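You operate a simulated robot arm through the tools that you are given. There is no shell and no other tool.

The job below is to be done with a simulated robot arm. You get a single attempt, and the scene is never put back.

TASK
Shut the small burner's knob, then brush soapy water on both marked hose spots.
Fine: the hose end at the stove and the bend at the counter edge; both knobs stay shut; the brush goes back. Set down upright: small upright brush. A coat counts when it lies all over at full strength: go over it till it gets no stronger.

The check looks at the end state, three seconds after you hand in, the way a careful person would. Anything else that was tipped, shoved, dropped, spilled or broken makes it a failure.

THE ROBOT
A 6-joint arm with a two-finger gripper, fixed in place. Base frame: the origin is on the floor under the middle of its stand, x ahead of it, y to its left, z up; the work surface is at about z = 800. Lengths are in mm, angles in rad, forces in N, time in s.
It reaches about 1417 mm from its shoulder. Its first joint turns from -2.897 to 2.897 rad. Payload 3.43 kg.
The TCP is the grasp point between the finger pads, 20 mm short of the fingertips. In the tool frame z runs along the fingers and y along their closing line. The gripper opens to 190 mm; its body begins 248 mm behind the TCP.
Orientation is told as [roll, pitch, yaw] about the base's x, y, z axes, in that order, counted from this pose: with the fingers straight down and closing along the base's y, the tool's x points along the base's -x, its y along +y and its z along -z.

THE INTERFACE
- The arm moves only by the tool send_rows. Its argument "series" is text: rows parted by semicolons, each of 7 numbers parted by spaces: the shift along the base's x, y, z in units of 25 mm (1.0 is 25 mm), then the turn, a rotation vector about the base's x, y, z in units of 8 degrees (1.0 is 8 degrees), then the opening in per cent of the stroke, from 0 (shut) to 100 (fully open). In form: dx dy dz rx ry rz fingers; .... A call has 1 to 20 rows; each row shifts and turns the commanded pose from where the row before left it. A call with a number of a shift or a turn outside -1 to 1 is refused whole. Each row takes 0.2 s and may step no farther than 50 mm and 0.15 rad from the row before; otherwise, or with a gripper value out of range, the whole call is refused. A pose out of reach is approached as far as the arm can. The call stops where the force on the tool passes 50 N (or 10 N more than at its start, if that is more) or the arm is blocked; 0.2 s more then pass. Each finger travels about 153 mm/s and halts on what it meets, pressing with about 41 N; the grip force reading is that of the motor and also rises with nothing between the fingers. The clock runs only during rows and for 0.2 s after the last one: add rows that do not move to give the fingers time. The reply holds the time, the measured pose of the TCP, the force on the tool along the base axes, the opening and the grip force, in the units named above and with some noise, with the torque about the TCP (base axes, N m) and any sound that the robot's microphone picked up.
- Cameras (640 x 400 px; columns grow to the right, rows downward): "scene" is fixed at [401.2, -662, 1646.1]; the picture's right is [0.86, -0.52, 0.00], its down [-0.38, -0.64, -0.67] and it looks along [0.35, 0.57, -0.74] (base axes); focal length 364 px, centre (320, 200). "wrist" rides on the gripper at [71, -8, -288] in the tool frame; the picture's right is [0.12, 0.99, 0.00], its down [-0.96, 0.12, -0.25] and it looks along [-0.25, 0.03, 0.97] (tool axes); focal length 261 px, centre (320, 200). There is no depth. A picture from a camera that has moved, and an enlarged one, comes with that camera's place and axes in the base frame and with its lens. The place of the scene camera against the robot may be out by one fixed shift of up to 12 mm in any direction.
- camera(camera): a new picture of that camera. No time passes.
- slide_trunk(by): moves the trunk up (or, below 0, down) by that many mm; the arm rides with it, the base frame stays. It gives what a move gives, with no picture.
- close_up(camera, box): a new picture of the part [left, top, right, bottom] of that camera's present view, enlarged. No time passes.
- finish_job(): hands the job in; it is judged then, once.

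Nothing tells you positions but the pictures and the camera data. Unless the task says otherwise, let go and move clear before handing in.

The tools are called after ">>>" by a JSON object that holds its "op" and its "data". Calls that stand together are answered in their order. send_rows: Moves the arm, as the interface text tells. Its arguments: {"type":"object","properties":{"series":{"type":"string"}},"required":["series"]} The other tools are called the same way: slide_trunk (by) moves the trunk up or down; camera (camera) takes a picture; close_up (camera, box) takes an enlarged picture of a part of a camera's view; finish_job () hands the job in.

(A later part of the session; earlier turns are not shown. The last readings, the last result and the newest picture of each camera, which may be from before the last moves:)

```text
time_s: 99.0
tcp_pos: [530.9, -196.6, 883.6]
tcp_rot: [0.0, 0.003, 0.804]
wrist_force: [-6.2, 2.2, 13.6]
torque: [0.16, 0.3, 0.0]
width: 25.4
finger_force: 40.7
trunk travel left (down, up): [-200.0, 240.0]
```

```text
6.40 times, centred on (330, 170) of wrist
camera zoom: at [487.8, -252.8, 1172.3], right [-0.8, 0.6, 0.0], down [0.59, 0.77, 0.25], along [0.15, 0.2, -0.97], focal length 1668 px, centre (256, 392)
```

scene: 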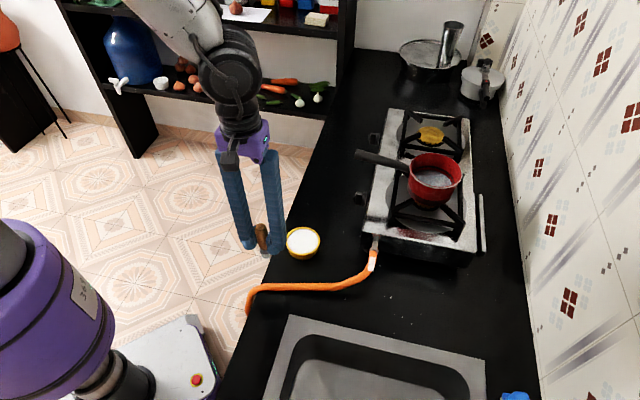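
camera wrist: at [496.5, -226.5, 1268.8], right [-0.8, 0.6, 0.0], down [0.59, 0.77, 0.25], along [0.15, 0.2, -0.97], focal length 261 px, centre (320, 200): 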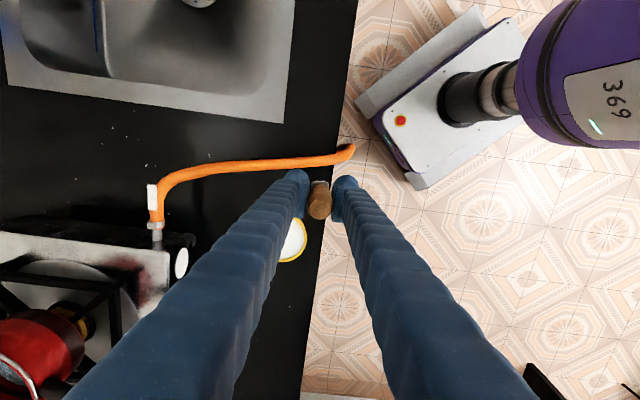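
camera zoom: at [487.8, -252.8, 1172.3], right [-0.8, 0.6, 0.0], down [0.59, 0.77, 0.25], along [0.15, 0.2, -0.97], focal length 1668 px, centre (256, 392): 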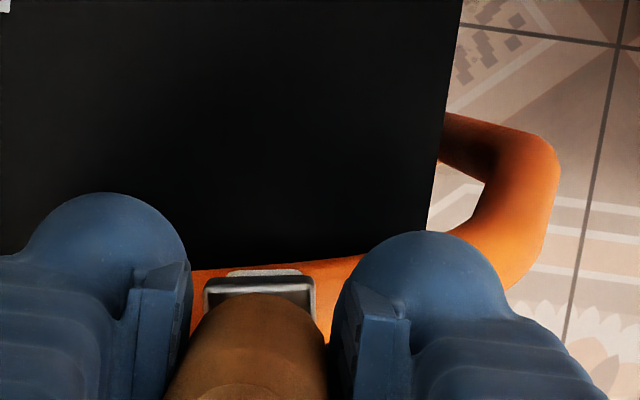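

No film has appeared here, so the marked spot must be farther out on the bend itself. I look closely at the bend for any trace.

>>> {"op": "close_up", "data": {"camera": "wrist", "box": [335, 145, 385, 190]}}

>>> {"op": "close_up", "data": {"camera": "scene", "box": [240, 275, 275, 310]}}

```text
8.89 times, centred on (360, 168) of wrist
camera zoom: at [487.8, -252.8, 1172.3], right [-0.8, 0.6, 0.0], down [0.59, 0.77, 0.25], along [0.15, 0.2, -0.97], focal length 2317 px, centre (-36, 489)
```

zoom: 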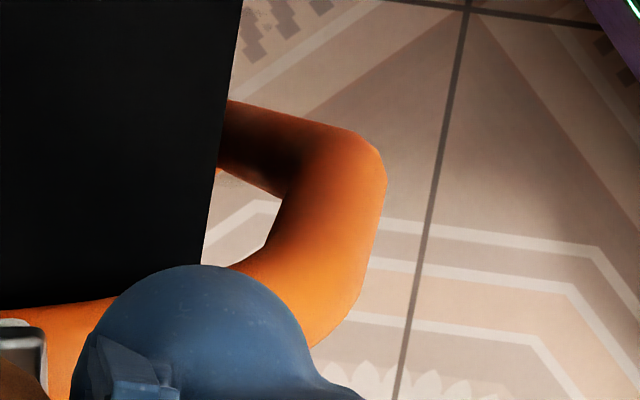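

```text
11.43 times, centred on (258, 292) of scene
camera zoom: at [401.2, -662.0, 1646.1], right [0.86, -0.52, 0.0], down [-0.38, -0.64, -0.67], along [0.35, 0.57, -0.74], focal length 4165 px, centre (1034, -857)
```

zoom: 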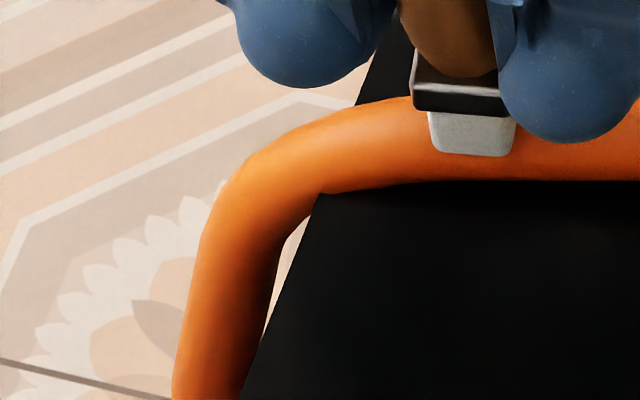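

I lift slightly and move outward to the top of the bend beyond the edge, then lower again.

>>> {"op": "send_rows", "data": {"series": "0 0 0.4 0 0 0 7;-0.736 0.468 0 0 0 0 7;-0.736 0.468 0 0 0 0 7;0 0 -0.3 0 0 0 7;0 0 -0.1 0 0 0 7;0 0 0 0 0 0 7"}}

>>> {"op": "close_up", "data": {"camera": "scene", "box": [240, 265, 290, 305]}}

>>> {"op": "close_up", "data": {"camera": "wrist", "box": [280, 140, 380, 200]}}

```text
time_s: 100.4
tcp_pos: [494.4, -174.6, 882.0]
tcp_rot: [0.002, 0.002, 0.802]
wrist_force: [0.2, -0.4, 0.4]
torque: [0.02, 0.01, -0.01]
width: 25.2
finger_force: 41.0
trunk travel left (down, up): [-200.0, 240.0]
```

```text
10.00 times, centred on (265, 285) of scene
camera zoom: at [401.2, -662.0, 1646.1], right [0.86, -0.52, 0.0], down [-0.38, -0.64, -0.67], along [0.35, 0.57, -0.74], focal length 3644 px, centre (870, -650)
```

zoom: 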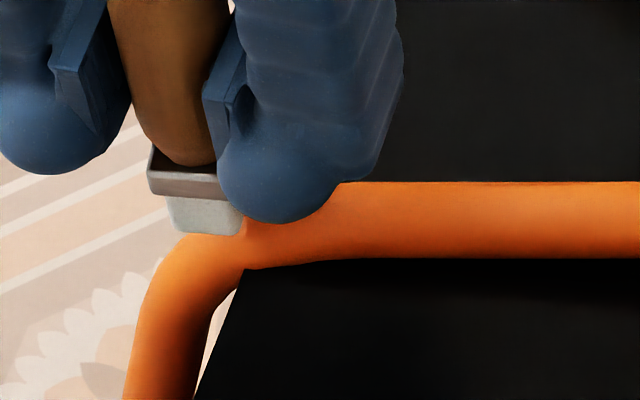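

```text
6.40 times, centred on (330, 170) of wrist
camera zoom: at [451.3, -229.5, 1171.5], right [-0.8, 0.6, 0.0], down [0.59, 0.77, 0.25], along [0.15, 0.2, -0.97], focal length 1668 px, centre (256, 392)
```

zoom: 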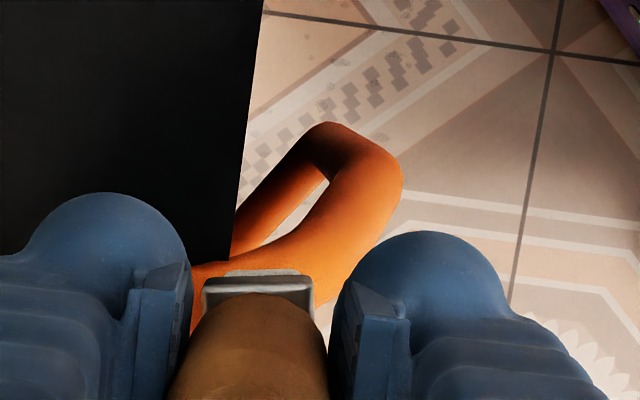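

>>> {"op": "send_rows", "data": {"series": "0 0 -0.08 0 0 0 7;0 0 -0.06 0 0 0 7;0 0 0 0 0 0 7"}}

```text
time_s: 101.2
tcp_pos: [495.1, -174.6, 879.4]
tcp_rot: [0.001, 0.002, 0.802]
wrist_force: [-0.2, 0.3, -2.2]
torque: [0.0, -0.02, 0.01]
width: 25.3
finger_force: 40.9
trunk travel left (down, up): [-200.0, 240.0]
```

>>> {"op": "send_rows", "data": {"series": "0 0 -0.05 0 0 0 7;0 0 -0.05 0 0 0 7;0 0 0 0 0 0 7"}}

```text
time_s: 102.0
tcp_pos: [495.4, -173.6, 876.2]
tcp_rot: [0.003, 0.003, 0.803]
wrist_force: [0.3, 0.2, -1.0]
torque: [0.0, 0.01, -0.01]
width: 25.4
finger_force: 40.9
trunk travel left (down, up): [-200.0, 240.0]
```

>>> {"op": "send_rows", "data": {"series": "0 0 -0.05 0 0 0 7;0 0 -0.05 0 0 0 7;0 0 0 0 0 0 7"}}

>>> {"op": "close_up", "data": {"camera": "scene", "box": [240, 265, 290, 305]}}

```text
time_s: 102.8
tcp_pos: [495.4, -173.6, 874.8]
tcp_rot: [0.002, -0.001, 0.803]
wrist_force: [0.2, 0.5, -0.7]
torque: [0.01, 0.04, -0.01]
width: 24.9
finger_force: 41.2
trunk travel left (down, up): [-200.0, 240.0]
```

```text
10.00 times, centred on (265, 285) of scene
camera zoom: at [401.2, -662.0, 1646.1], right [0.86, -0.52, 0.0], down [-0.38, -0.64, -0.67], along [0.35, 0.57, -0.74], focal length 3644 px, centre (870, -650)
```

zoom: 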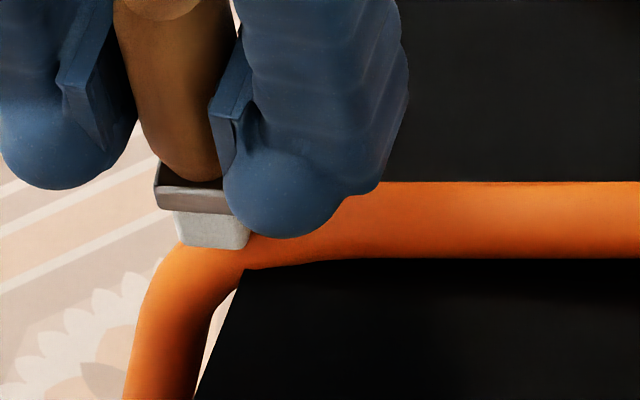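

>>> {"op": "send_rows", "data": {"series": "0 0 -0.05 0 0 0 7;0 0 -0.05 0 0 0 7;0 0 0 0 0 0 7"}}

>>> {"op": "close_up", "data": {"camera": "wrist", "box": [280, 140, 380, 200]}}

```text
time_s: 103.6
tcp_pos: [494.3, -174.4, 873.5]
tcp_rot: [-0.001, 0.002, 0.804]
wrist_force: [-3.7, 5.3, 35.1]
torque: [0.24, -0.02, 0.04]
width: 25.3
finger_force: 40.4
trunk travel left (down, up): [-200.0, 240.0]
```

```text
6.40 times, centred on (330, 170) of wrist
camera zoom: at [450.5, -229.1, 1162.3], right [-0.8, 0.6, 0.0], down [0.59, 0.77, 0.25], along [0.15, 0.2, -0.97], focal length 1668 px, centre (256, 392)
```

zoom: 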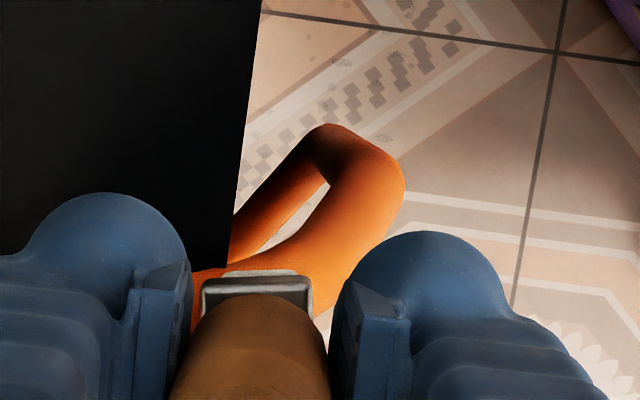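

Stiff contact (35 N) — I ease off at once, then stroke lightly outward over the bend.

>>> {"op": "send_rows", "data": {"series": "0 0 0.07 0 0 0 7;-0.15 0.06 0 0 0 0 7;-0.15 0.06 -0.02 0 0 0 7;0 0 0 0 0 0 7"}}

>>> {"op": "close_up", "data": {"camera": "wrist", "box": [280, 140, 380, 200]}}

>>> {"op": "close_up", "data": {"camera": "scene", "box": [240, 265, 290, 305]}}

```text
time_s: 104.6
tcp_pos: [489.0, -170.6, 873.4]
tcp_rot: [0.002, 0.003, 0.803]
wrist_force: [-0.9, 0.0, 0.1]
torque: [-0.04, 0.03, 0.0]
width: 25.3
finger_force: 41.5
trunk travel left (down, up): [-200.0, 240.0]
```

```text
6.40 times, centred on (330, 170) of wrist
camera zoom: at [444.2, -226.2, 1161.7], right [-0.8, 0.6, 0.0], down [0.59, 0.77, 0.25], along [0.15, 0.2, -0.97], focal length 1668 px, centre (256, 392)
```

zoom: 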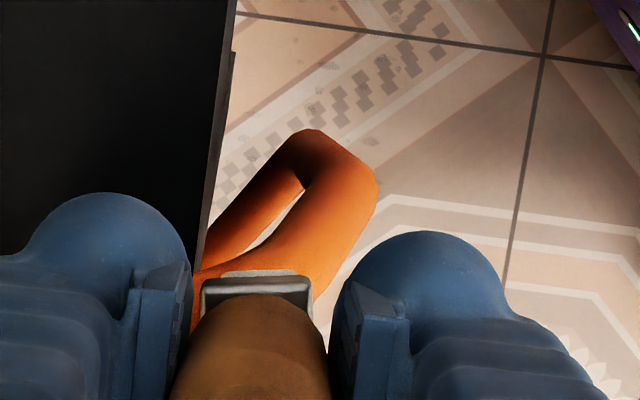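

```text
10.00 times, centred on (265, 285) of scene
camera zoom: at [401.2, -662.0, 1646.1], right [0.86, -0.52, 0.0], down [-0.38, -0.64, -0.67], along [0.35, 0.57, -0.74], focal length 3644 px, centre (870, -650)
```

zoom: 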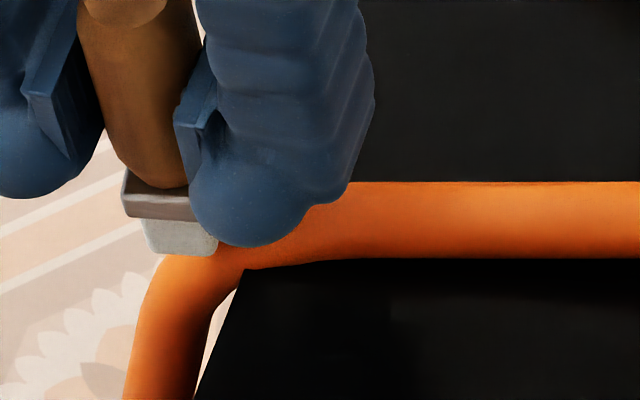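

>>> {"op": "send_rows", "data": {"series": "-0.139 -0.144 0 0 0 0 7;0 0 -0.05 0 0 0 7;0 0 -0.05 0 0 0 7;0 0 0 0 0 0 7"}}

>>> {"op": "close_up", "data": {"camera": "wrist", "box": [280, 140, 380, 200]}}

```text
time_s: 105.6
tcp_pos: [484.3, -174.5, 871.2]
tcp_rot: [0.001, 0.001, 0.802]
wrist_force: [0.0, -0.4, -0.8]
torque: [0.03, -0.03, -0.01]
width: 25.2
finger_force: 40.8
trunk travel left (down, up): [-200.0, 240.0]
```

```text
6.40 times, centred on (330, 170) of wrist
camera zoom: at [440.5, -229.9, 1159.5], right [-0.8, 0.6, 0.0], down [0.59, 0.77, 0.25], along [0.15, 0.2, -0.97], focal length 1668 px, centre (256, 392)
```

zoom: 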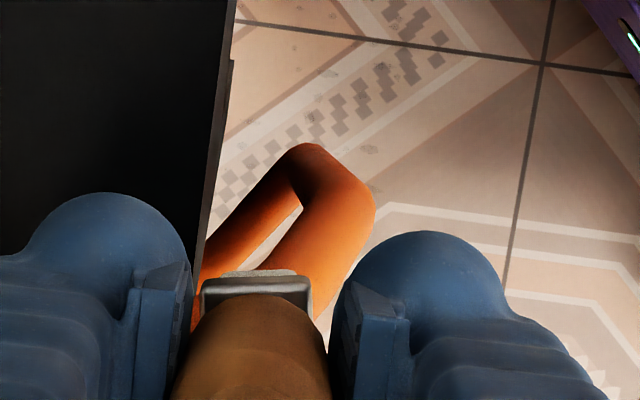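

>>> {"op": "send_rows", "data": {"series": "0 0 -0.06 0 0 0 7;0 0 -0.06 0 0 0 7;0 0 0 0 0 0 7"}}

```text
time_s: 106.4
tcp_pos: [484.2, -173.3, 869.0]
tcp_rot: [0.001, 0.001, 0.804]
wrist_force: [-3.7, 2.5, 25.6]
torque: [0.18, -0.16, -0.02]
width: 25.1
finger_force: 40.9
trunk travel left (down, up): [-200.0, 240.0]
```

>>> {"op": "send_rows", "data": {"series": "0 0 0.04 0 0 0 7;-0.06 -0.02 0 0 0 0 7;-0.06 -0.02 -0.03 0 0 0 7;0 0 0 0 0 0 7"}}

>>> {"op": "close_up", "data": {"camera": "wrist", "box": [280, 140, 380, 200]}}

>>> {"op": "close_up", "data": {"camera": "scene", "box": [240, 265, 290, 305]}}

```text
time_s: 107.4
tcp_pos: [480.4, -173.9, 867.0]
tcp_rot: [0.002, 0.001, 0.803]
wrist_force: [0.5, -0.1, -0.7]
torque: [0.0, 0.0, 0.01]
width: 24.9
finger_force: 40.4
trunk travel left (down, up): [-200.0, 240.0]
```

```text
6.40 times, centred on (330, 170) of wrist
camera zoom: at [437.0, -230.6, 1156.9], right [-0.8, 0.6, 0.0], down [0.59, 0.77, 0.25], along [0.15, 0.2, -0.97], focal length 1668 px, centre (256, 392)
```

zoom: 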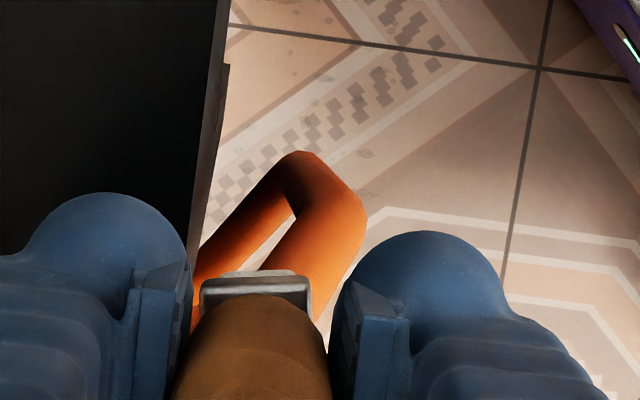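

```text
10.00 times, centred on (265, 285) of scene
camera zoom: at [401.2, -662.0, 1646.1], right [0.86, -0.52, 0.0], down [-0.38, -0.64, -0.67], along [0.35, 0.57, -0.74], focal length 3644 px, centre (870, -650)
```

zoom: 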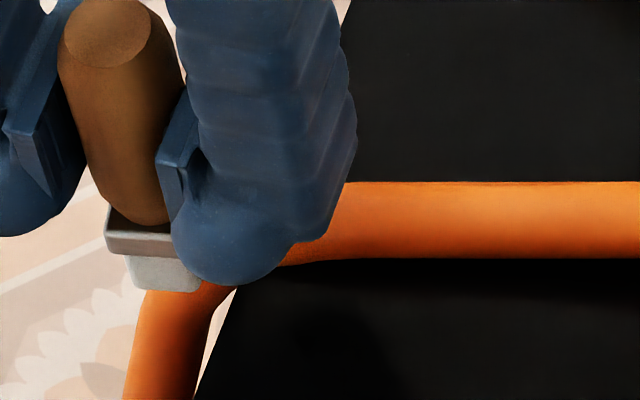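

No coat there either. I lift up and inspect the whole edge region of the hose carefully.

>>> {"op": "send_rows", "data": {"series": "0 0 0.5 0 0 0 7;0 0 0.9 0 0 0 7;0 0 0.9 0 0 0 7;0 0 0.9 0 0 0 7;0.6 0.62 0.5 0 0 0 7;0.6 0.62 0 0 0 0 7;0 0 0 0 0 0 7"}}

>>> {"op": "camera", "data": {"camera": "wrist"}}

>>> {"op": "close_up", "data": {"camera": "wrist", "box": [280, 100, 400, 175]}}

>>> {"op": "close_up", "data": {"camera": "scene", "box": [235, 265, 305, 320]}}

```text
time_s: 109.0
tcp_pos: [510.3, -145.1, 960.3]
tcp_rot: [0.0, 0.002, 0.801]
wrist_force: [-0.2, 0.5, -1.1]
torque: [-0.03, 0.0, -0.04]
width: 25.3
finger_force: 40.9
trunk travel left (down, up): [-200.0, 240.0]
```

```text
taken
camera wrist: at [465.9, -199.5, 1248.7], right [-0.8, 0.6, 0.0], down [0.59, 0.77, 0.25], along [0.15, 0.2, -0.97], focal length 261 px, centre (320, 200)
```

wrist: 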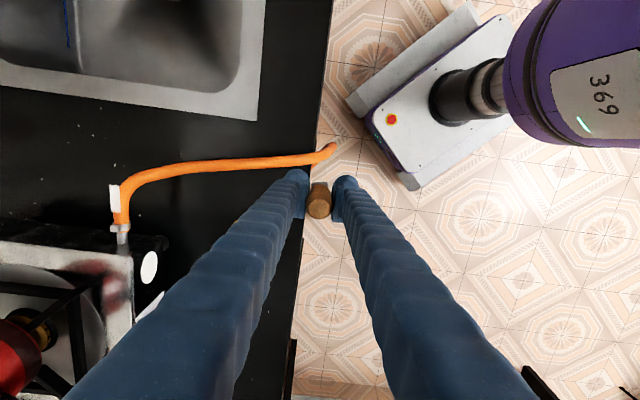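

```text
5.33 times, centred on (340, 138) of wrist
camera zoom: at [465.9, -199.5, 1248.7], right [-0.8, 0.6, 0.0], down [0.59, 0.77, 0.25], along [0.15, 0.2, -0.97], focal length 1390 px, centre (213, 533)
```

zoom: 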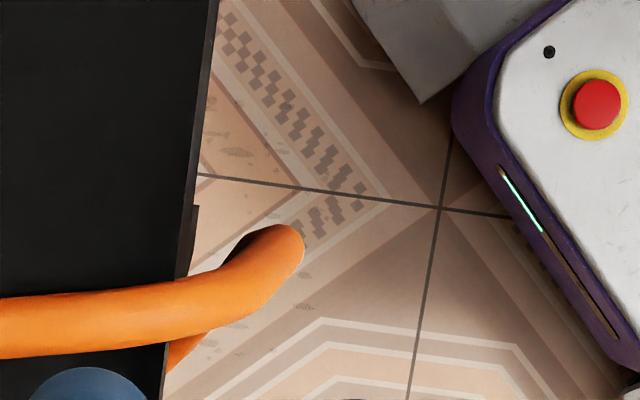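

```text
7.27 times, centred on (270, 292) of scene
camera zoom: at [401.2, -662.0, 1646.1], right [0.86, -0.52, 0.0], down [-0.38, -0.64, -0.67], along [0.35, 0.57, -0.74], focal length 2650 px, centre (684, -473)
```

zoom: 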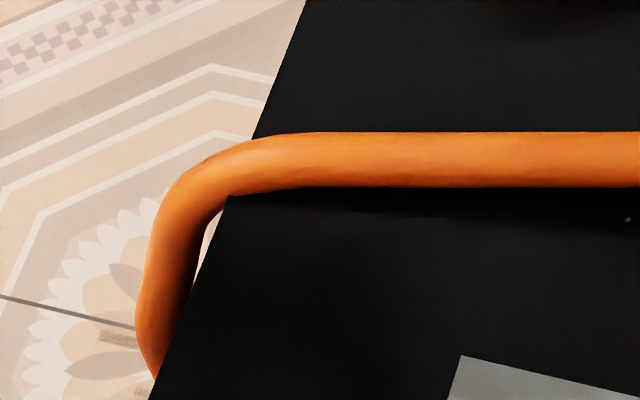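

>>> {"op": "close_up", "data": {"camera": "scene", "box": [230, 210, 300, 280]}}

>>> {"op": "close_up", "data": {"camera": "scene", "box": [280, 220, 330, 260]}}

>>> {"op": "close_up", "data": {"camera": "wrist", "box": [160, 130, 350, 200]}}

```text
5.71 times, centred on (265, 245) of scene
camera zoom: at [401.2, -662.0, 1646.1], right [0.86, -0.52, 0.0], down [-0.38, -0.64, -0.67], along [0.35, 0.57, -0.74], focal length 2082 px, centre (634, -57)
```

zoom: 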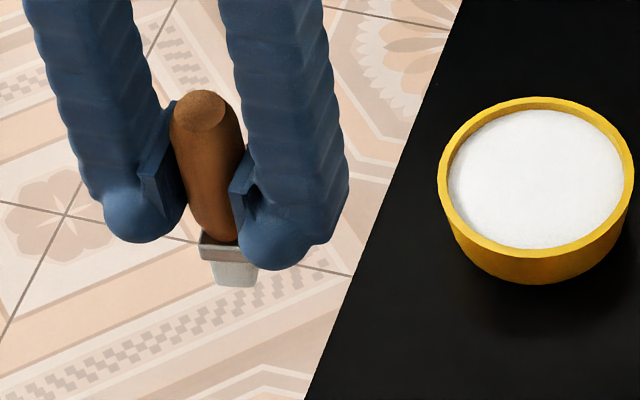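

```text
10.00 times, centred on (305, 240) of scene
camera zoom: at [401.2, -662.0, 1646.1], right [0.86, -0.52, 0.0], down [-0.38, -0.64, -0.67], along [0.35, 0.57, -0.74], focal length 3644 px, centre (470, -200)
```

zoom: 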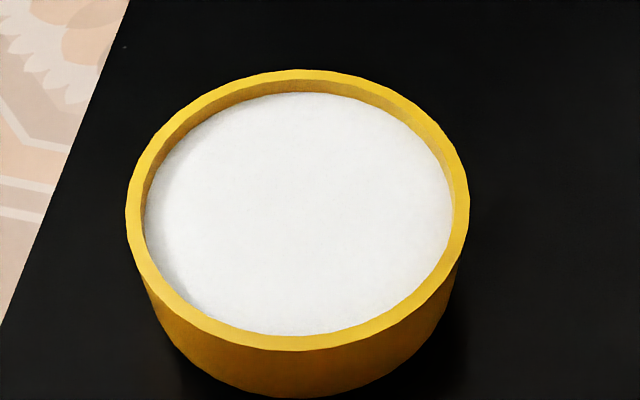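

```text
3.37 times, centred on (255, 165) of wrist
camera zoom: at [465.9, -199.5, 1248.7], right [-0.8, 0.6, 0.0], down [0.59, 0.77, 0.25], along [0.15, 0.2, -0.97], focal length 878 px, centre (539, 318)
```

zoom: 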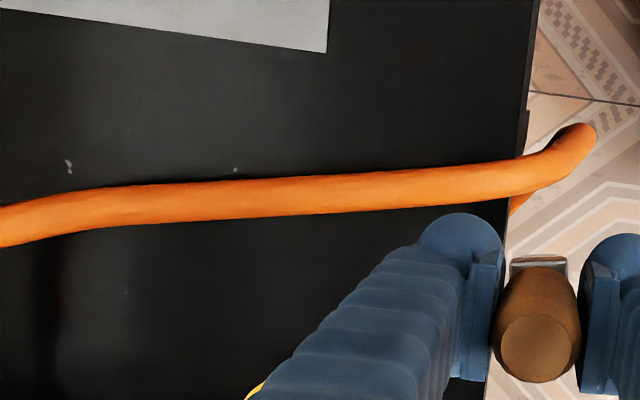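

I can't see any film on the hose near the edge yet. I'll test the stretch farther inside the counter with a light contact stroke, in case the marked area lies there.

>>> {"op": "send_rows", "data": {"series": "0.5 -0.7 0 0 0 0 7;0.5 -0.95 0 0 0 0 7;0 0 -0.9 0 0 0 7;0 0 -0.9 0 0 0 7;0 0 -0.9 0 0 0 7;0 0 -0.2 0 0 0 7;0 0 0 0 0 0 7"}}

>>> {"op": "close_up", "data": {"camera": "scene", "box": [240, 255, 320, 315]}}

>>> {"op": "close_up", "data": {"camera": "wrist", "box": [280, 140, 380, 200]}}

```text
time_s: 110.6
tcp_pos: [537.2, -184.4, 888.1]
tcp_rot: [0.002, 0.004, 0.805]
wrist_force: [0.4, -0.6, -0.3]
torque: [-0.04, -0.02, 0.03]
width: 25.1
finger_force: 41.2
trunk travel left (down, up): [-200.0, 240.0]
```

```text
6.67 times, centred on (280, 285) of scene
camera zoom: at [401.2, -662.0, 1646.1], right [0.86, -0.52, 0.0], down [-0.38, -0.64, -0.67], along [0.35, 0.57, -0.74], focal length 2429 px, centre (587, -367)
```

zoom: 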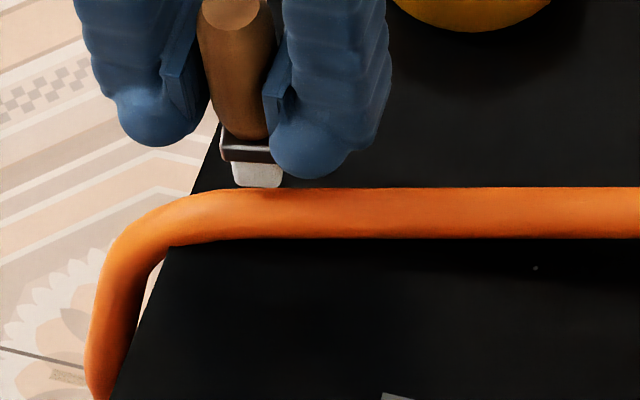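

```text
6.40 times, centred on (330, 170) of wrist
camera zoom: at [492.8, -240.6, 1176.4], right [-0.8, 0.6, 0.0], down [0.59, 0.77, 0.25], along [0.15, 0.2, -0.97], focal length 1668 px, centre (256, 392)
```

zoom: 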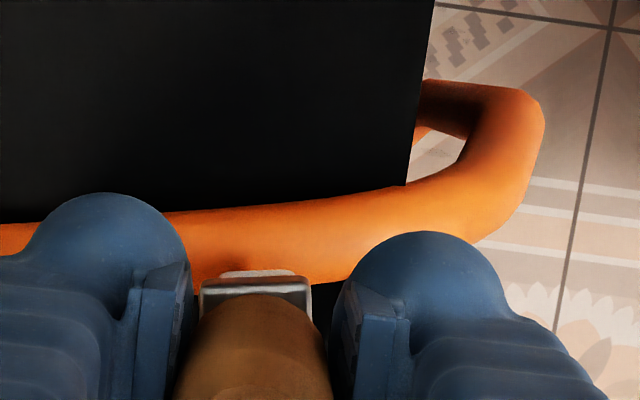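

>>> {"op": "send_rows", "data": {"series": "0.25 -0.96 0 0 0 0 7;0 0 -0.12 0 0 0 7;0 0 -0.08 0 0 0 7;0 0 0 0 0 0 7"}}

>>> {"op": "close_up", "data": {"camera": "scene", "box": [240, 255, 320, 315]}}

>>> {"op": "close_up", "data": {"camera": "wrist", "box": [280, 140, 380, 200]}}

```text
time_s: 111.6
tcp_pos: [543.0, -210.1, 882.3]
tcp_rot: [-0.003, 0.002, 0.803]
wrist_force: [0.0, 4.8, 23.3]
torque: [0.28, -0.26, 0.05]
width: 25.2
finger_force: 40.3
trunk travel left (down, up): [-200.0, 240.0]
```

```text
6.67 times, centred on (280, 285) of scene
camera zoom: at [401.2, -662.0, 1646.1], right [0.86, -0.52, 0.0], down [-0.38, -0.64, -0.67], along [0.35, 0.57, -0.74], focal length 2429 px, centre (587, -367)
```

zoom: 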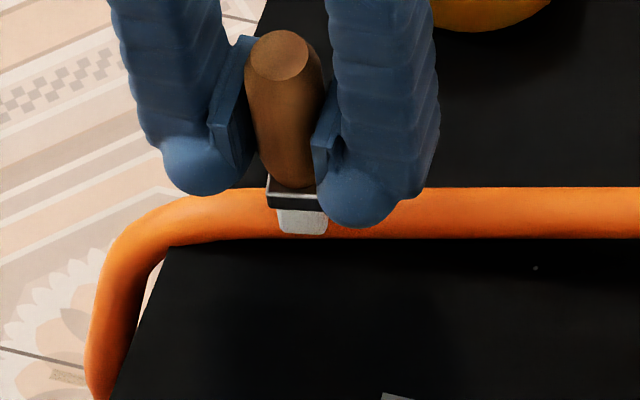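

```text
6.40 times, centred on (330, 170) of wrist
camera zoom: at [498.4, -264.9, 1172.6], right [-0.8, 0.6, 0.0], down [0.59, 0.77, 0.25], along [0.15, 0.2, -0.97], focal length 1668 px, centre (256, 392)
```

zoom: 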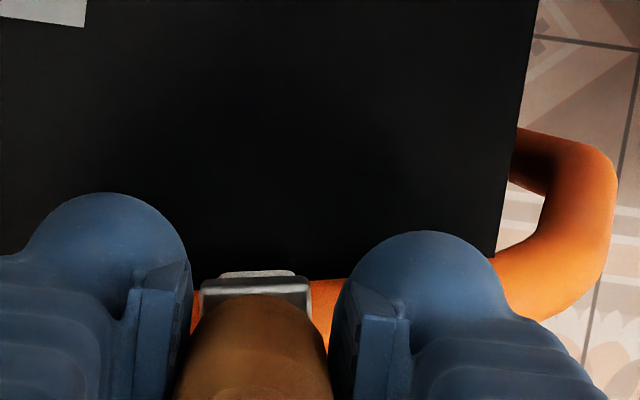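

>>> {"op": "send_rows", "data": {"series": "0.195 0.2 0.06 0 0 0 7;0.168 -0.109 0 0 0 0 7;0 0 -0.03 0 0 0 7;0 0 0 0 0 0 7"}}

```text
time_s: 112.6
tcp_pos: [551.7, -208.0, 883.8]
tcp_rot: [0.002, 0.0, 0.803]
wrist_force: [-2.4, 3.2, 6.1]
torque: [0.08, 0.02, 0.0]
width: 25.1
finger_force: 41.4
trunk travel left (down, up): [-200.0, 240.0]
```

>>> {"op": "send_rows", "data": {"series": "0.168 -0.109 0 0 0 0 7;0.168 -0.109 0 0 0 0 7;0.168 -0.109 0 0 0 0 7;0.168 -0.109 0 0 0 0 7;0.168 -0.109 0 0 0 0 7;0.168 -0.109 0 0 0 0 7;0 0 0 0 0 0 7"}}

>>> {"op": "close_up", "data": {"camera": "scene", "box": [240, 255, 350, 315]}}

>>> {"op": "close_up", "data": {"camera": "wrist", "box": [240, 140, 400, 220]}}

```text
time_s: 114.2
tcp_pos: [577.9, -222.4, 886.6]
tcp_rot: [-0.001, 0.002, 0.802]
wrist_force: [-13.9, 10.3, 27.5]
torque: [0.54, 0.73, -0.02]
width: 25.5
finger_force: 40.7
trunk travel left (down, up): [-200.0, 240.0]
```

```text
5.82 times, centred on (295, 285) of scene
camera zoom: at [401.2, -662.0, 1646.1], right [0.86, -0.52, 0.0], down [-0.38, -0.64, -0.67], along [0.35, 0.57, -0.74], focal length 2120 px, centre (466, -294)
```

zoom: 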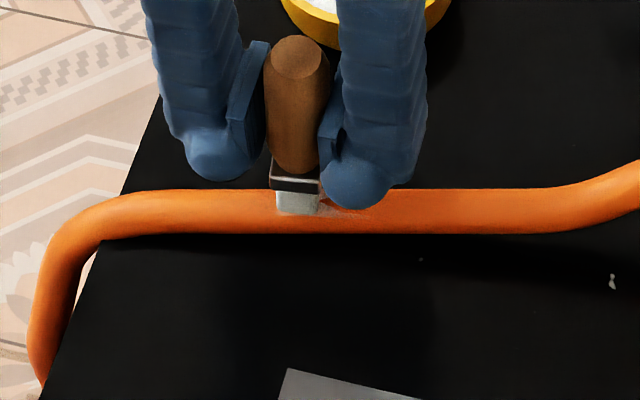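

```text
4.00 times, centred on (320, 180) of wrist
camera zoom: at [532.3, -278.5, 1174.5], right [-0.8, 0.6, 0.0], down [0.59, 0.77, 0.25], along [0.15, 0.2, -0.97], focal length 1043 px, centre (320, 280)
```

zoom: 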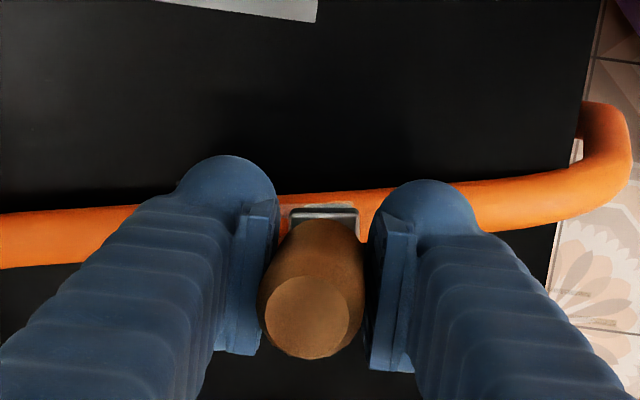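

A faint white patch shows just inside of the brush (to the right in the scene view): the second film lies there. The hose rises inward, so I ease up and follow it with rising strokes.

>>> {"op": "send_rows", "data": {"series": "0 0 0.14 0 0 0 7;0.168 -0.109 0.03 0 0 0 7;0.168 -0.109 0.03 0 0 0 7;0 0 0 0 0 0 7"}}

>>> {"op": "close_up", "data": {"camera": "scene", "box": [260, 260, 350, 310]}}

>>> {"op": "close_up", "data": {"camera": "wrist", "box": [240, 140, 400, 220]}}

```text
time_s: 115.2
tcp_pos: [586.8, -229.5, 887.8]
tcp_rot: [0.002, 0.003, 0.803]
wrist_force: [-0.3, -0.4, -0.7]
torque: [-0.01, 0.02, 0.01]
width: 25.3
finger_force: 40.9
trunk travel left (down, up): [-200.0, 240.0]
```

```text
7.11 times, centred on (305, 285) of scene
camera zoom: at [401.2, -662.0, 1646.1], right [0.86, -0.52, 0.0], down [-0.38, -0.64, -0.67], along [0.35, 0.57, -0.74], focal length 2591 px, centre (427, -404)
```

zoom: 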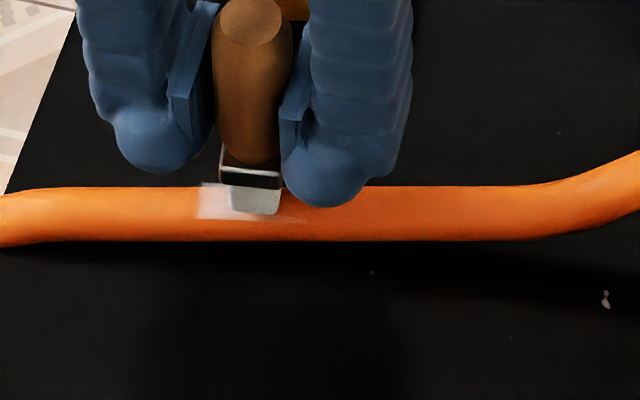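

```text
4.00 times, centred on (320, 180) of wrist
camera zoom: at [542.4, -284.7, 1177.9], right [-0.8, 0.6, 0.0], down [0.59, 0.77, 0.25], along [0.15, 0.2, -0.97], focal length 1043 px, centre (320, 280)
```

zoom: 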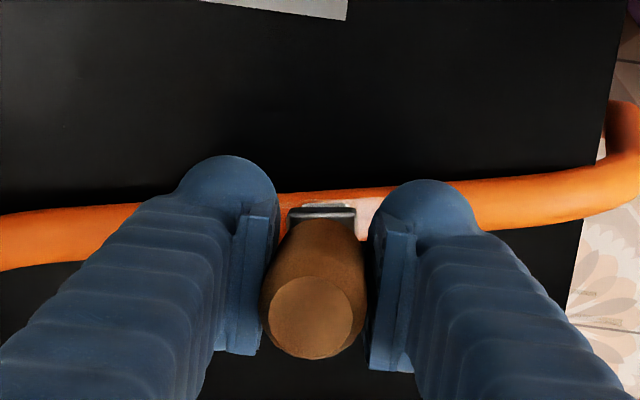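

The film's outer edge is now clear. I lower slightly to regain light contact and stroke along it.

>>> {"op": "send_rows", "data": {"series": "0 0 -0.04 0 0 0 7;0 0 -0.03 0 0 0 7;0 0 0 0 0 0 7"}}

```text
time_s: 116.0
tcp_pos: [584.6, -229.7, 886.8]
tcp_rot: [0.001, 0.002, 0.802]
wrist_force: [0.8, -1.1, 8.3]
torque: [-0.04, -0.03, 0.0]
width: 25.1
finger_force: 41.8
trunk travel left (down, up): [-200.0, 240.0]
```

>>> {"op": "send_rows", "data": {"series": "-0.168 0.109 -0.01 0 0 0 7;-0.168 0.109 -0.01 0 0 0 7;-0.168 0.109 -0.01 0 0 0 7;0.168 -0.109 0.01 0 0 0 7;0.168 -0.109 0.01 0 0 0 7;0.168 -0.109 0.01 0 0 0 7;0.168 -0.109 0.015 0 0 0 7;0.168 -0.109 0.015 0 0 0 7;0 0 0 0 0 0 7"}}

>>> {"op": "close_up", "data": {"camera": "scene", "box": [260, 260, 350, 310]}}

```text
time_s: 118.0
tcp_pos: [594.8, -234.9, 888.1]
tcp_rot: [0.003, 0.002, 0.803]
wrist_force: [-2.7, 3.9, 9.5]
torque: [0.25, 0.23, 0.0]
width: 25.0
finger_force: 40.8
trunk travel left (down, up): [-200.0, 240.0]
```

```text
7.11 times, centred on (305, 285) of scene
camera zoom: at [401.2, -662.0, 1646.1], right [0.86, -0.52, 0.0], down [-0.38, -0.64, -0.67], along [0.35, 0.57, -0.74], focal length 2591 px, centre (427, -404)
```

zoom: 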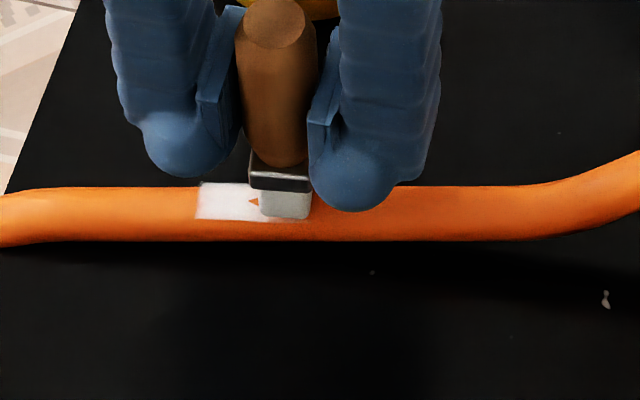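

>>> {"op": "send_rows", "data": {"series": "0.168 -0.109 0.015 0 0 0 7;0.168 -0.109 0.015 0 0 0 7;0.168 -0.109 0.015 0 0 0 7;-0.168 0.109 -0.012 0 0 0 7;-0.168 0.109 -0.012 0 0 0 7;-0.168 0.109 -0.012 0 0 0 7;-0.168 0.109 -0.012 0 0 0 7;-0.168 0.109 -0.012 0 0 0 7;-0.168 0.109 -0.012 0 0 0 7;0 0 0 0 0 0 7"}}

>>> {"op": "close_up", "data": {"camera": "scene", "box": [260, 260, 350, 310]}}

>>> {"op": "close_up", "data": {"camera": "wrist", "box": [240, 140, 400, 220]}}

```text
time_s: 120.2
tcp_pos: [580.6, -225.8, 886.3]
tcp_rot: [0.003, 0.001, 0.802]
wrist_force: [-0.1, 0.2, -0.6]
torque: [-0.02, 0.01, 0.01]
width: 25.2
finger_force: 41.0
trunk travel left (down, up): [-200.0, 240.0]
```

```text
7.11 times, centred on (305, 285) of scene
camera zoom: at [401.2, -662.0, 1646.1], right [0.86, -0.52, 0.0], down [-0.38, -0.64, -0.67], along [0.35, 0.57, -0.74], focal length 2591 px, centre (427, -404)
```

zoom: 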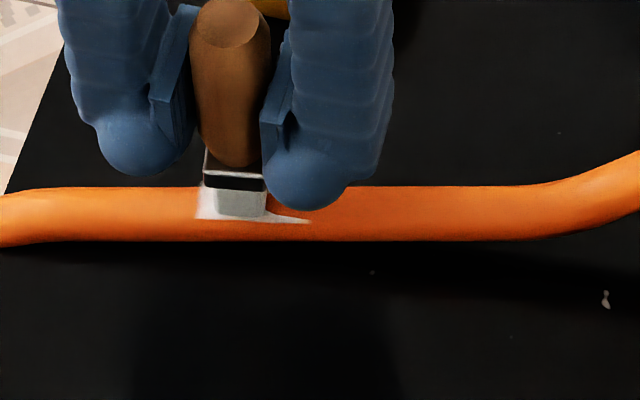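

```text
4.00 times, centred on (320, 180) of wrist
camera zoom: at [537.0, -281.8, 1176.2], right [-0.8, 0.6, 0.0], down [0.59, 0.77, 0.25], along [0.15, 0.2, -0.97], focal length 1043 px, centre (320, 280)
```

zoom: 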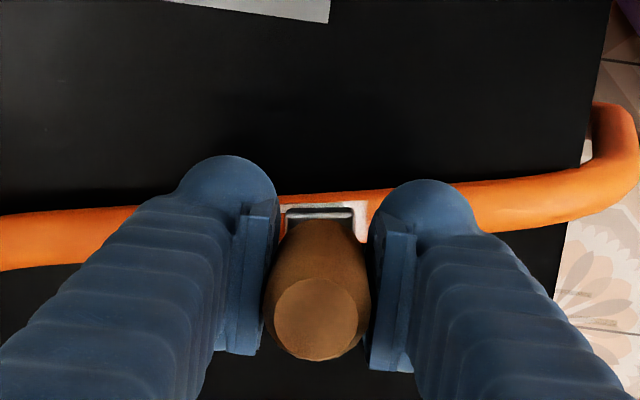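

>>> {"op": "send_rows", "data": {"series": "0 0 0.3 0 0 0 7;0 0 0.8 0 0 0 7;0.5 0.5 0.6 0 0 0 7;0.8 0.8 0 0 0 0 7;0.8 0.8 0 0 0 0 7;0 0 0 0 0 0 7"}}

>>> {"op": "close_up", "data": {"camera": "scene", "box": [265, 270, 325, 305]}}

>>> {"op": "camera", "data": {"camera": "wrist"}}

>>> {"op": "close_up", "data": {"camera": "wrist", "box": [260, 110, 380, 175]}}

```text
time_s: 121.6
tcp_pos: [634.9, -174.0, 930.3]
tcp_rot: [0.002, 0.003, 0.804]
wrist_force: [0.9, 1.2, -0.8]
torque: [-0.05, 0.02, -0.01]
width: 25.2
finger_force: 41.1
trunk travel left (down, up): [-200.0, 240.0]
```

```text
10.67 times, centred on (295, 288) of scene
camera zoom: at [401.2, -662.0, 1646.1], right [0.86, -0.52, 0.0], down [-0.38, -0.64, -0.67], along [0.35, 0.57, -0.74], focal length 3887 px, centre (587, -733)
```

zoom: 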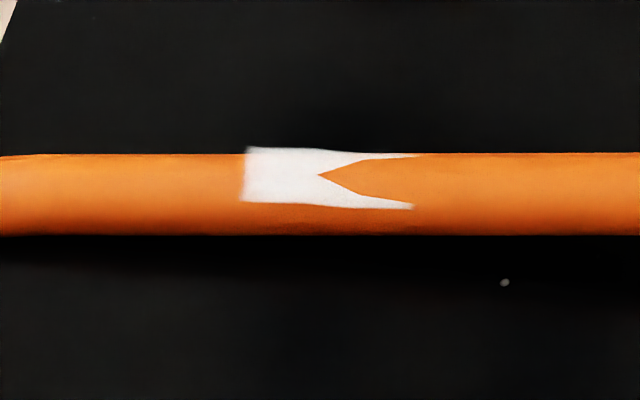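

```text
taken
camera wrist: at [591.1, -229.0, 1220.6], right [-0.8, 0.6, 0.0], down [0.59, 0.77, 0.25], along [0.15, 0.2, -0.97], focal length 261 px, centre (320, 200)
```

wrist: 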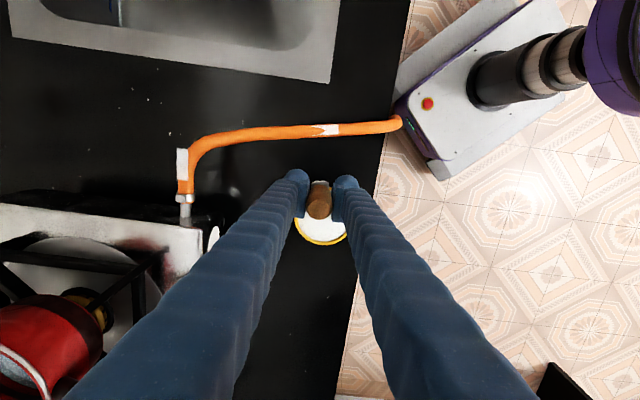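

```text
5.33 times, centred on (320, 142) of wrist
camera zoom: at [591.1, -229.0, 1220.6], right [-0.8, 0.6, 0.0], down [0.59, 0.77, 0.25], along [0.15, 0.2, -0.97], focal length 1390 px, centre (320, 507)
```

zoom: 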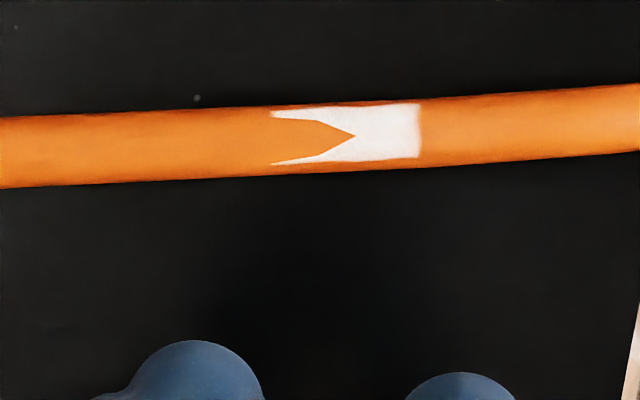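

The second film shows as a 44 mm rectangle with the hose bulging through its inner half; it looks white already. I'll go over it again end to end to make sure it's at full strength everywhere.

>>> {"op": "send_rows", "data": {"series": "-0.465 -0.867 0 0 0 0 7;-0.465 -0.867 0 0 0 0 7;-0.465 -0.867 0 0 0 0 7;0 0 -0.8 0 0 0 7;0 0 -0.6 0 0 0 7;0 0 -0.16 0 0 0 7;0 0 -0.06 0 0 0 7;0 0 0 0 0 0 7"}}

```text
time_s: 123.4
tcp_pos: [598.0, -238.5, 888.4]
tcp_rot: [0.002, 0.001, 0.803]
wrist_force: [-0.5, -0.1, -1.3]
torque: [-0.01, -0.06, -0.01]
width: 25.4
finger_force: 40.7
trunk travel left (down, up): [-200.0, 240.0]
```

>>> {"op": "send_rows", "data": {"series": "0 0 -0.05 0 0 0 7;0.165 -0.113 0.012 0 0 0 7;0.165 -0.113 0.012 0 0 0 7;-0.165 0.113 -0.012 0 0 0 7;-0.165 0.113 -0.012 0 0 0 7;-0.165 0.113 -0.012 0 0 0 7;-0.165 0.113 -0.012 0 0 0 7;-0.165 0.113 -0.014 0 0 0 7;-0.165 0.113 -0.014 0 0 0 7;-0.165 0.113 -0.014 0 0 0 7;-0.165 0.113 -0.014 0 0 0 7;0 0 0 0 0 0 7"}}

```text
time_s: 126.0
tcp_pos: [574.4, -222.3, 886.4]
tcp_rot: [0.001, 0.002, 0.803]
wrist_force: [0.7, -0.2, 0.1]
torque: [-0.02, -0.03, 0.0]
width: 24.9
finger_force: 41.0
trunk travel left (down, up): [-200.0, 240.0]
```

>>> {"op": "send_rows", "data": {"series": "-0.1 0.07 -0.04 0 0 0 7;0 0 -0.03 0 0 0 7;0 0 0 0 0 0 7"}}

```text
time_s: 126.8
tcp_pos: [570.8, -219.2, 883.6]
tcp_rot: [0.003, 0.002, 0.802]
wrist_force: [-0.9, -0.9, 3.5]
torque: [-0.06, 0.06, -0.03]
width: 25.2
finger_force: 41.0
trunk travel left (down, up): [-200.0, 240.0]
```

>>> {"op": "send_rows", "data": {"series": "0 0 -0.02 0 0 0 7;0.165 -0.113 0.018 0 0 0 7;0.165 -0.113 0.018 0 0 0 7;0.165 -0.113 0.018 0 0 0 7;0.165 -0.113 0.018 0 0 0 7;0.165 -0.113 0.018 0 0 0 7;0.165 -0.113 0.018 0 0 0 7;0.165 -0.113 0.018 0 0 0 7;0 0 0 0 0 0 7"}}

```text
time_s: 128.8
tcp_pos: [599.4, -239.7, 887.1]
tcp_rot: [-0.003, 0.001, 0.803]
wrist_force: [-8.6, 8.5, 23.3]
torque: [0.44, 0.39, 0.01]
width: 25.4
finger_force: 40.9
trunk travel left (down, up): [-200.0, 240.0]
```

>>> {"op": "send_rows", "data": {"series": "0 0 0.05 0 0 0 7;0.165 -0.113 0.015 0 0 0 7;0.07 0.07 0 0 0 0 7;-0.165 0.113 -0.018 0 0 0 7;-0.165 0.113 -0.018 0 0 0 7;-0.165 0.113 -0.02 0 0 0 7;-0.165 0.113 -0.02 0 0 0 7;-0.165 0.113 -0.02 0 0 0 7;-0.165 0.113 -0.02 0 0 0 7;-0.165 0.113 -0.02 0 0 0 7;-0.165 0.113 -0.02 0 0 0 7;0 0 0 0 0 0 7"}}

>>> {"op": "close_up", "data": {"camera": "scene", "box": [265, 270, 325, 305]}}

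```text
time_s: 131.4
tcp_pos: [573.6, -219.2, 883.1]
tcp_rot: [0.002, 0.002, 0.801]
wrist_force: [0.3, -0.5, 0.5]
torque: [-0.03, 0.01, 0.03]
width: 25.0
finger_force: 41.0
trunk travel left (down, up): [-200.0, 240.0]
```

```text
10.67 times, centred on (295, 288) of scene
camera zoom: at [401.2, -662.0, 1646.1], right [0.86, -0.52, 0.0], down [-0.38, -0.64, -0.67], along [0.35, 0.57, -0.74], focal length 3887 px, centre (587, -733)
```

zoom: 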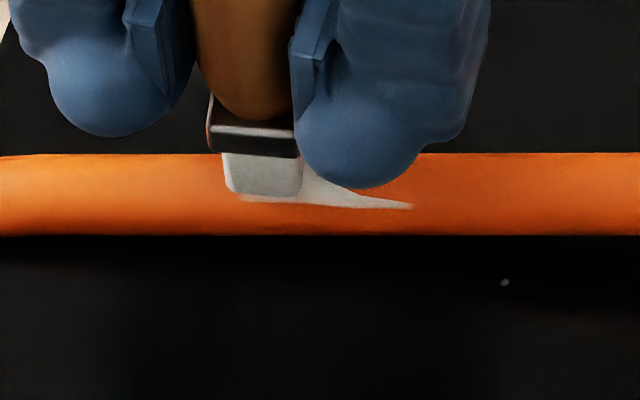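

>>> {"op": "send_rows", "data": {"series": "-0.14 -0.14 -0.03 0 0 0 7;0.165 -0.113 0.014 0 0 0 7;0.165 -0.113 0.018 0 0 0 7;0.165 -0.113 0.018 0 0 0 7;0.165 -0.113 0.018 0 0 0 7;0.165 -0.113 0.018 0 0 0 7;0.165 -0.113 0.02 0 0 0 7;0.165 -0.113 0.02 0 0 0 7;-0.165 0.113 -0.018 0 0 0 7;-0.165 0.113 -0.018 0 0 0 7;-0.165 0.113 -0.018 0 0 0 7;0 0 0 0 0 0 7"}}

>>> {"op": "send_rows", "data": {"series": "0 0 0.3 0 0 0 7;0 0 0.8 0 0 0 7;0.5 0.5 0.6 0 0 0 7;0.8 0.8 0.3 0 0 0 7;0.8 0.8 0 0 0 0 7;0 0 0 0 0 0 7"}}

>>> {"op": "close_up", "data": {"camera": "scene", "box": [275, 275, 311, 299]}}

>>> {"op": "close_up", "data": {"camera": "wrist", "box": [290, 115, 370, 165]}}

>>> {"op": "close_up", "data": {"camera": "wrist", "box": [150, 130, 230, 210]}}

```text
time_s: 134.0
tcp_pos: [586.0, -233.8, 885.1]
tcp_rot: [0.002, 0.003, 0.803]
wrist_force: [0.2, 0.7, -0.6]
torque: [0.01, 0.02, 0.0]
width: 25.4
finger_force: 41.1
trunk travel left (down, up): [-200.0, 240.0]
```

```text
time_s: 135.4
tcp_pos: [639.9, -181.9, 935.5]
tcp_rot: [0.0, 0.001, 0.804]
wrist_force: [-0.3, 0.0, -1.2]
torque: [-0.04, 0.03, 0.0]
width: 25.0
finger_force: 41.5
trunk travel left (down, up): [-200.0, 240.0]
```

```text
16.00 times, centred on (293, 287) of scene
camera zoom: at [401.2, -662.0, 1646.1], right [0.86, -0.52, 0.0], down [-0.38, -0.64, -0.67], along [0.35, 0.57, -0.74], focal length 5830 px, centre (752, -1192)
```

zoom: 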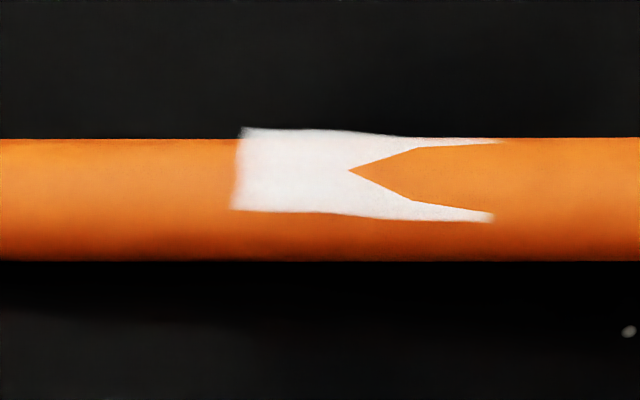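

```text
8.00 times, centred on (330, 140) of wrist
camera zoom: at [596.0, -235.5, 1224.8], right [-0.8, 0.6, 0.0], down [0.59, 0.77, 0.25], along [0.15, 0.2, -0.97], focal length 2085 px, centre (240, 680)
```

zoom: 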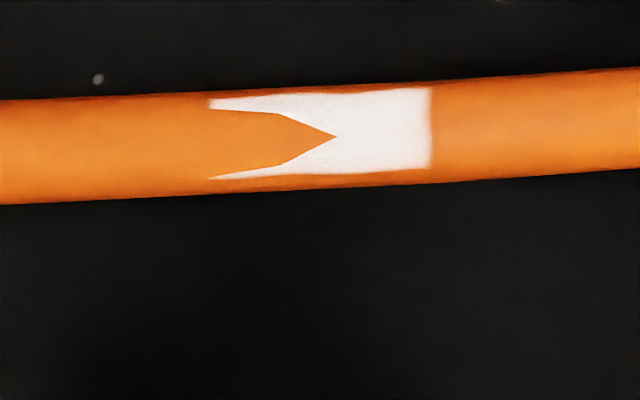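

```text
5.00 times, centred on (190, 170) of wrist
camera zoom: at [596.0, -235.5, 1224.8], right [-0.8, 0.6, 0.0], down [0.59, 0.77, 0.25], along [0.15, 0.2, -0.97], focal length 1303 px, centre (970, 350)
```

zoom: 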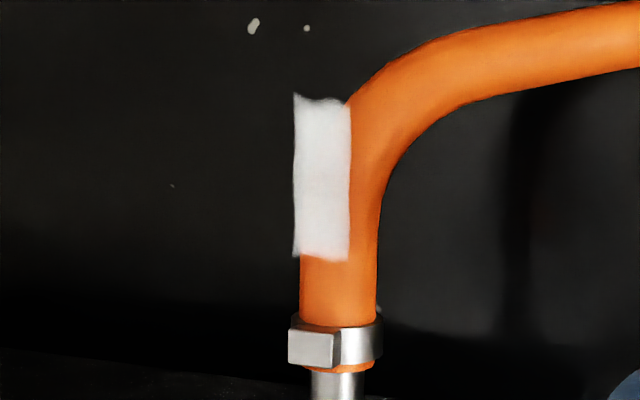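

Both films look full. I check film 1 and film 2 once more at higher magnification for weak areas before returning the brush.

>>> {"op": "close_up", "data": {"camera": "wrist", "box": [180, 145, 200, 185]}}

>>> {"op": "close_up", "data": {"camera": "scene", "box": [362, 245, 386, 275]}}

>>> {"op": "close_up", "data": {"camera": "wrist", "box": [310, 120, 350, 145]}}

```text
10.00 times, centred on (190, 165) of wrist
camera zoom: at [596.0, -235.5, 1224.8], right [-0.8, 0.6, 0.0], down [0.59, 0.77, 0.25], along [0.15, 0.2, -0.97], focal length 2606 px, centre (1620, 550)
```

zoom: 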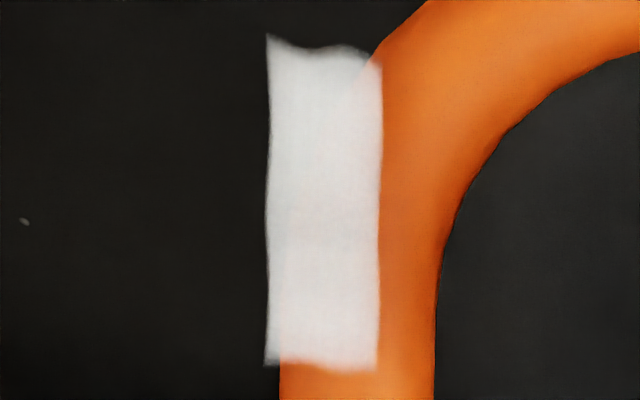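

```text
13.33 times, centred on (374, 260) of scene
camera zoom: at [401.2, -662.0, 1646.1], right [0.86, -0.52, 0.0], down [-0.38, -0.64, -0.67], along [0.35, 0.57, -0.74], focal length 4859 px, centre (-400, -600)
```

zoom: 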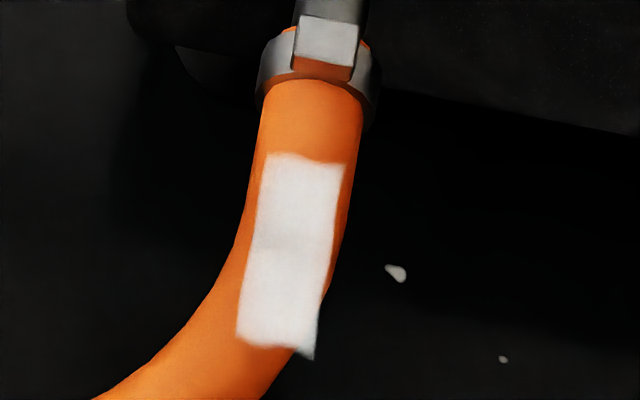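

```text
16.00 times, centred on (330, 132) of wrist
camera zoom: at [596.0, -235.5, 1224.8], right [-0.8, 0.6, 0.0], down [0.59, 0.77, 0.25], along [0.15, 0.2, -0.97], focal length 4170 px, centre (160, 1280)
```

zoom: 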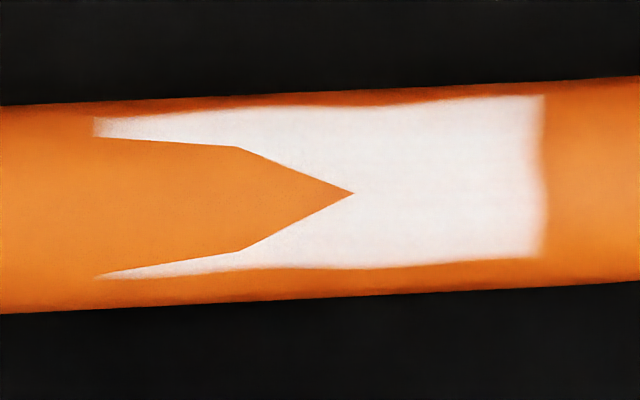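

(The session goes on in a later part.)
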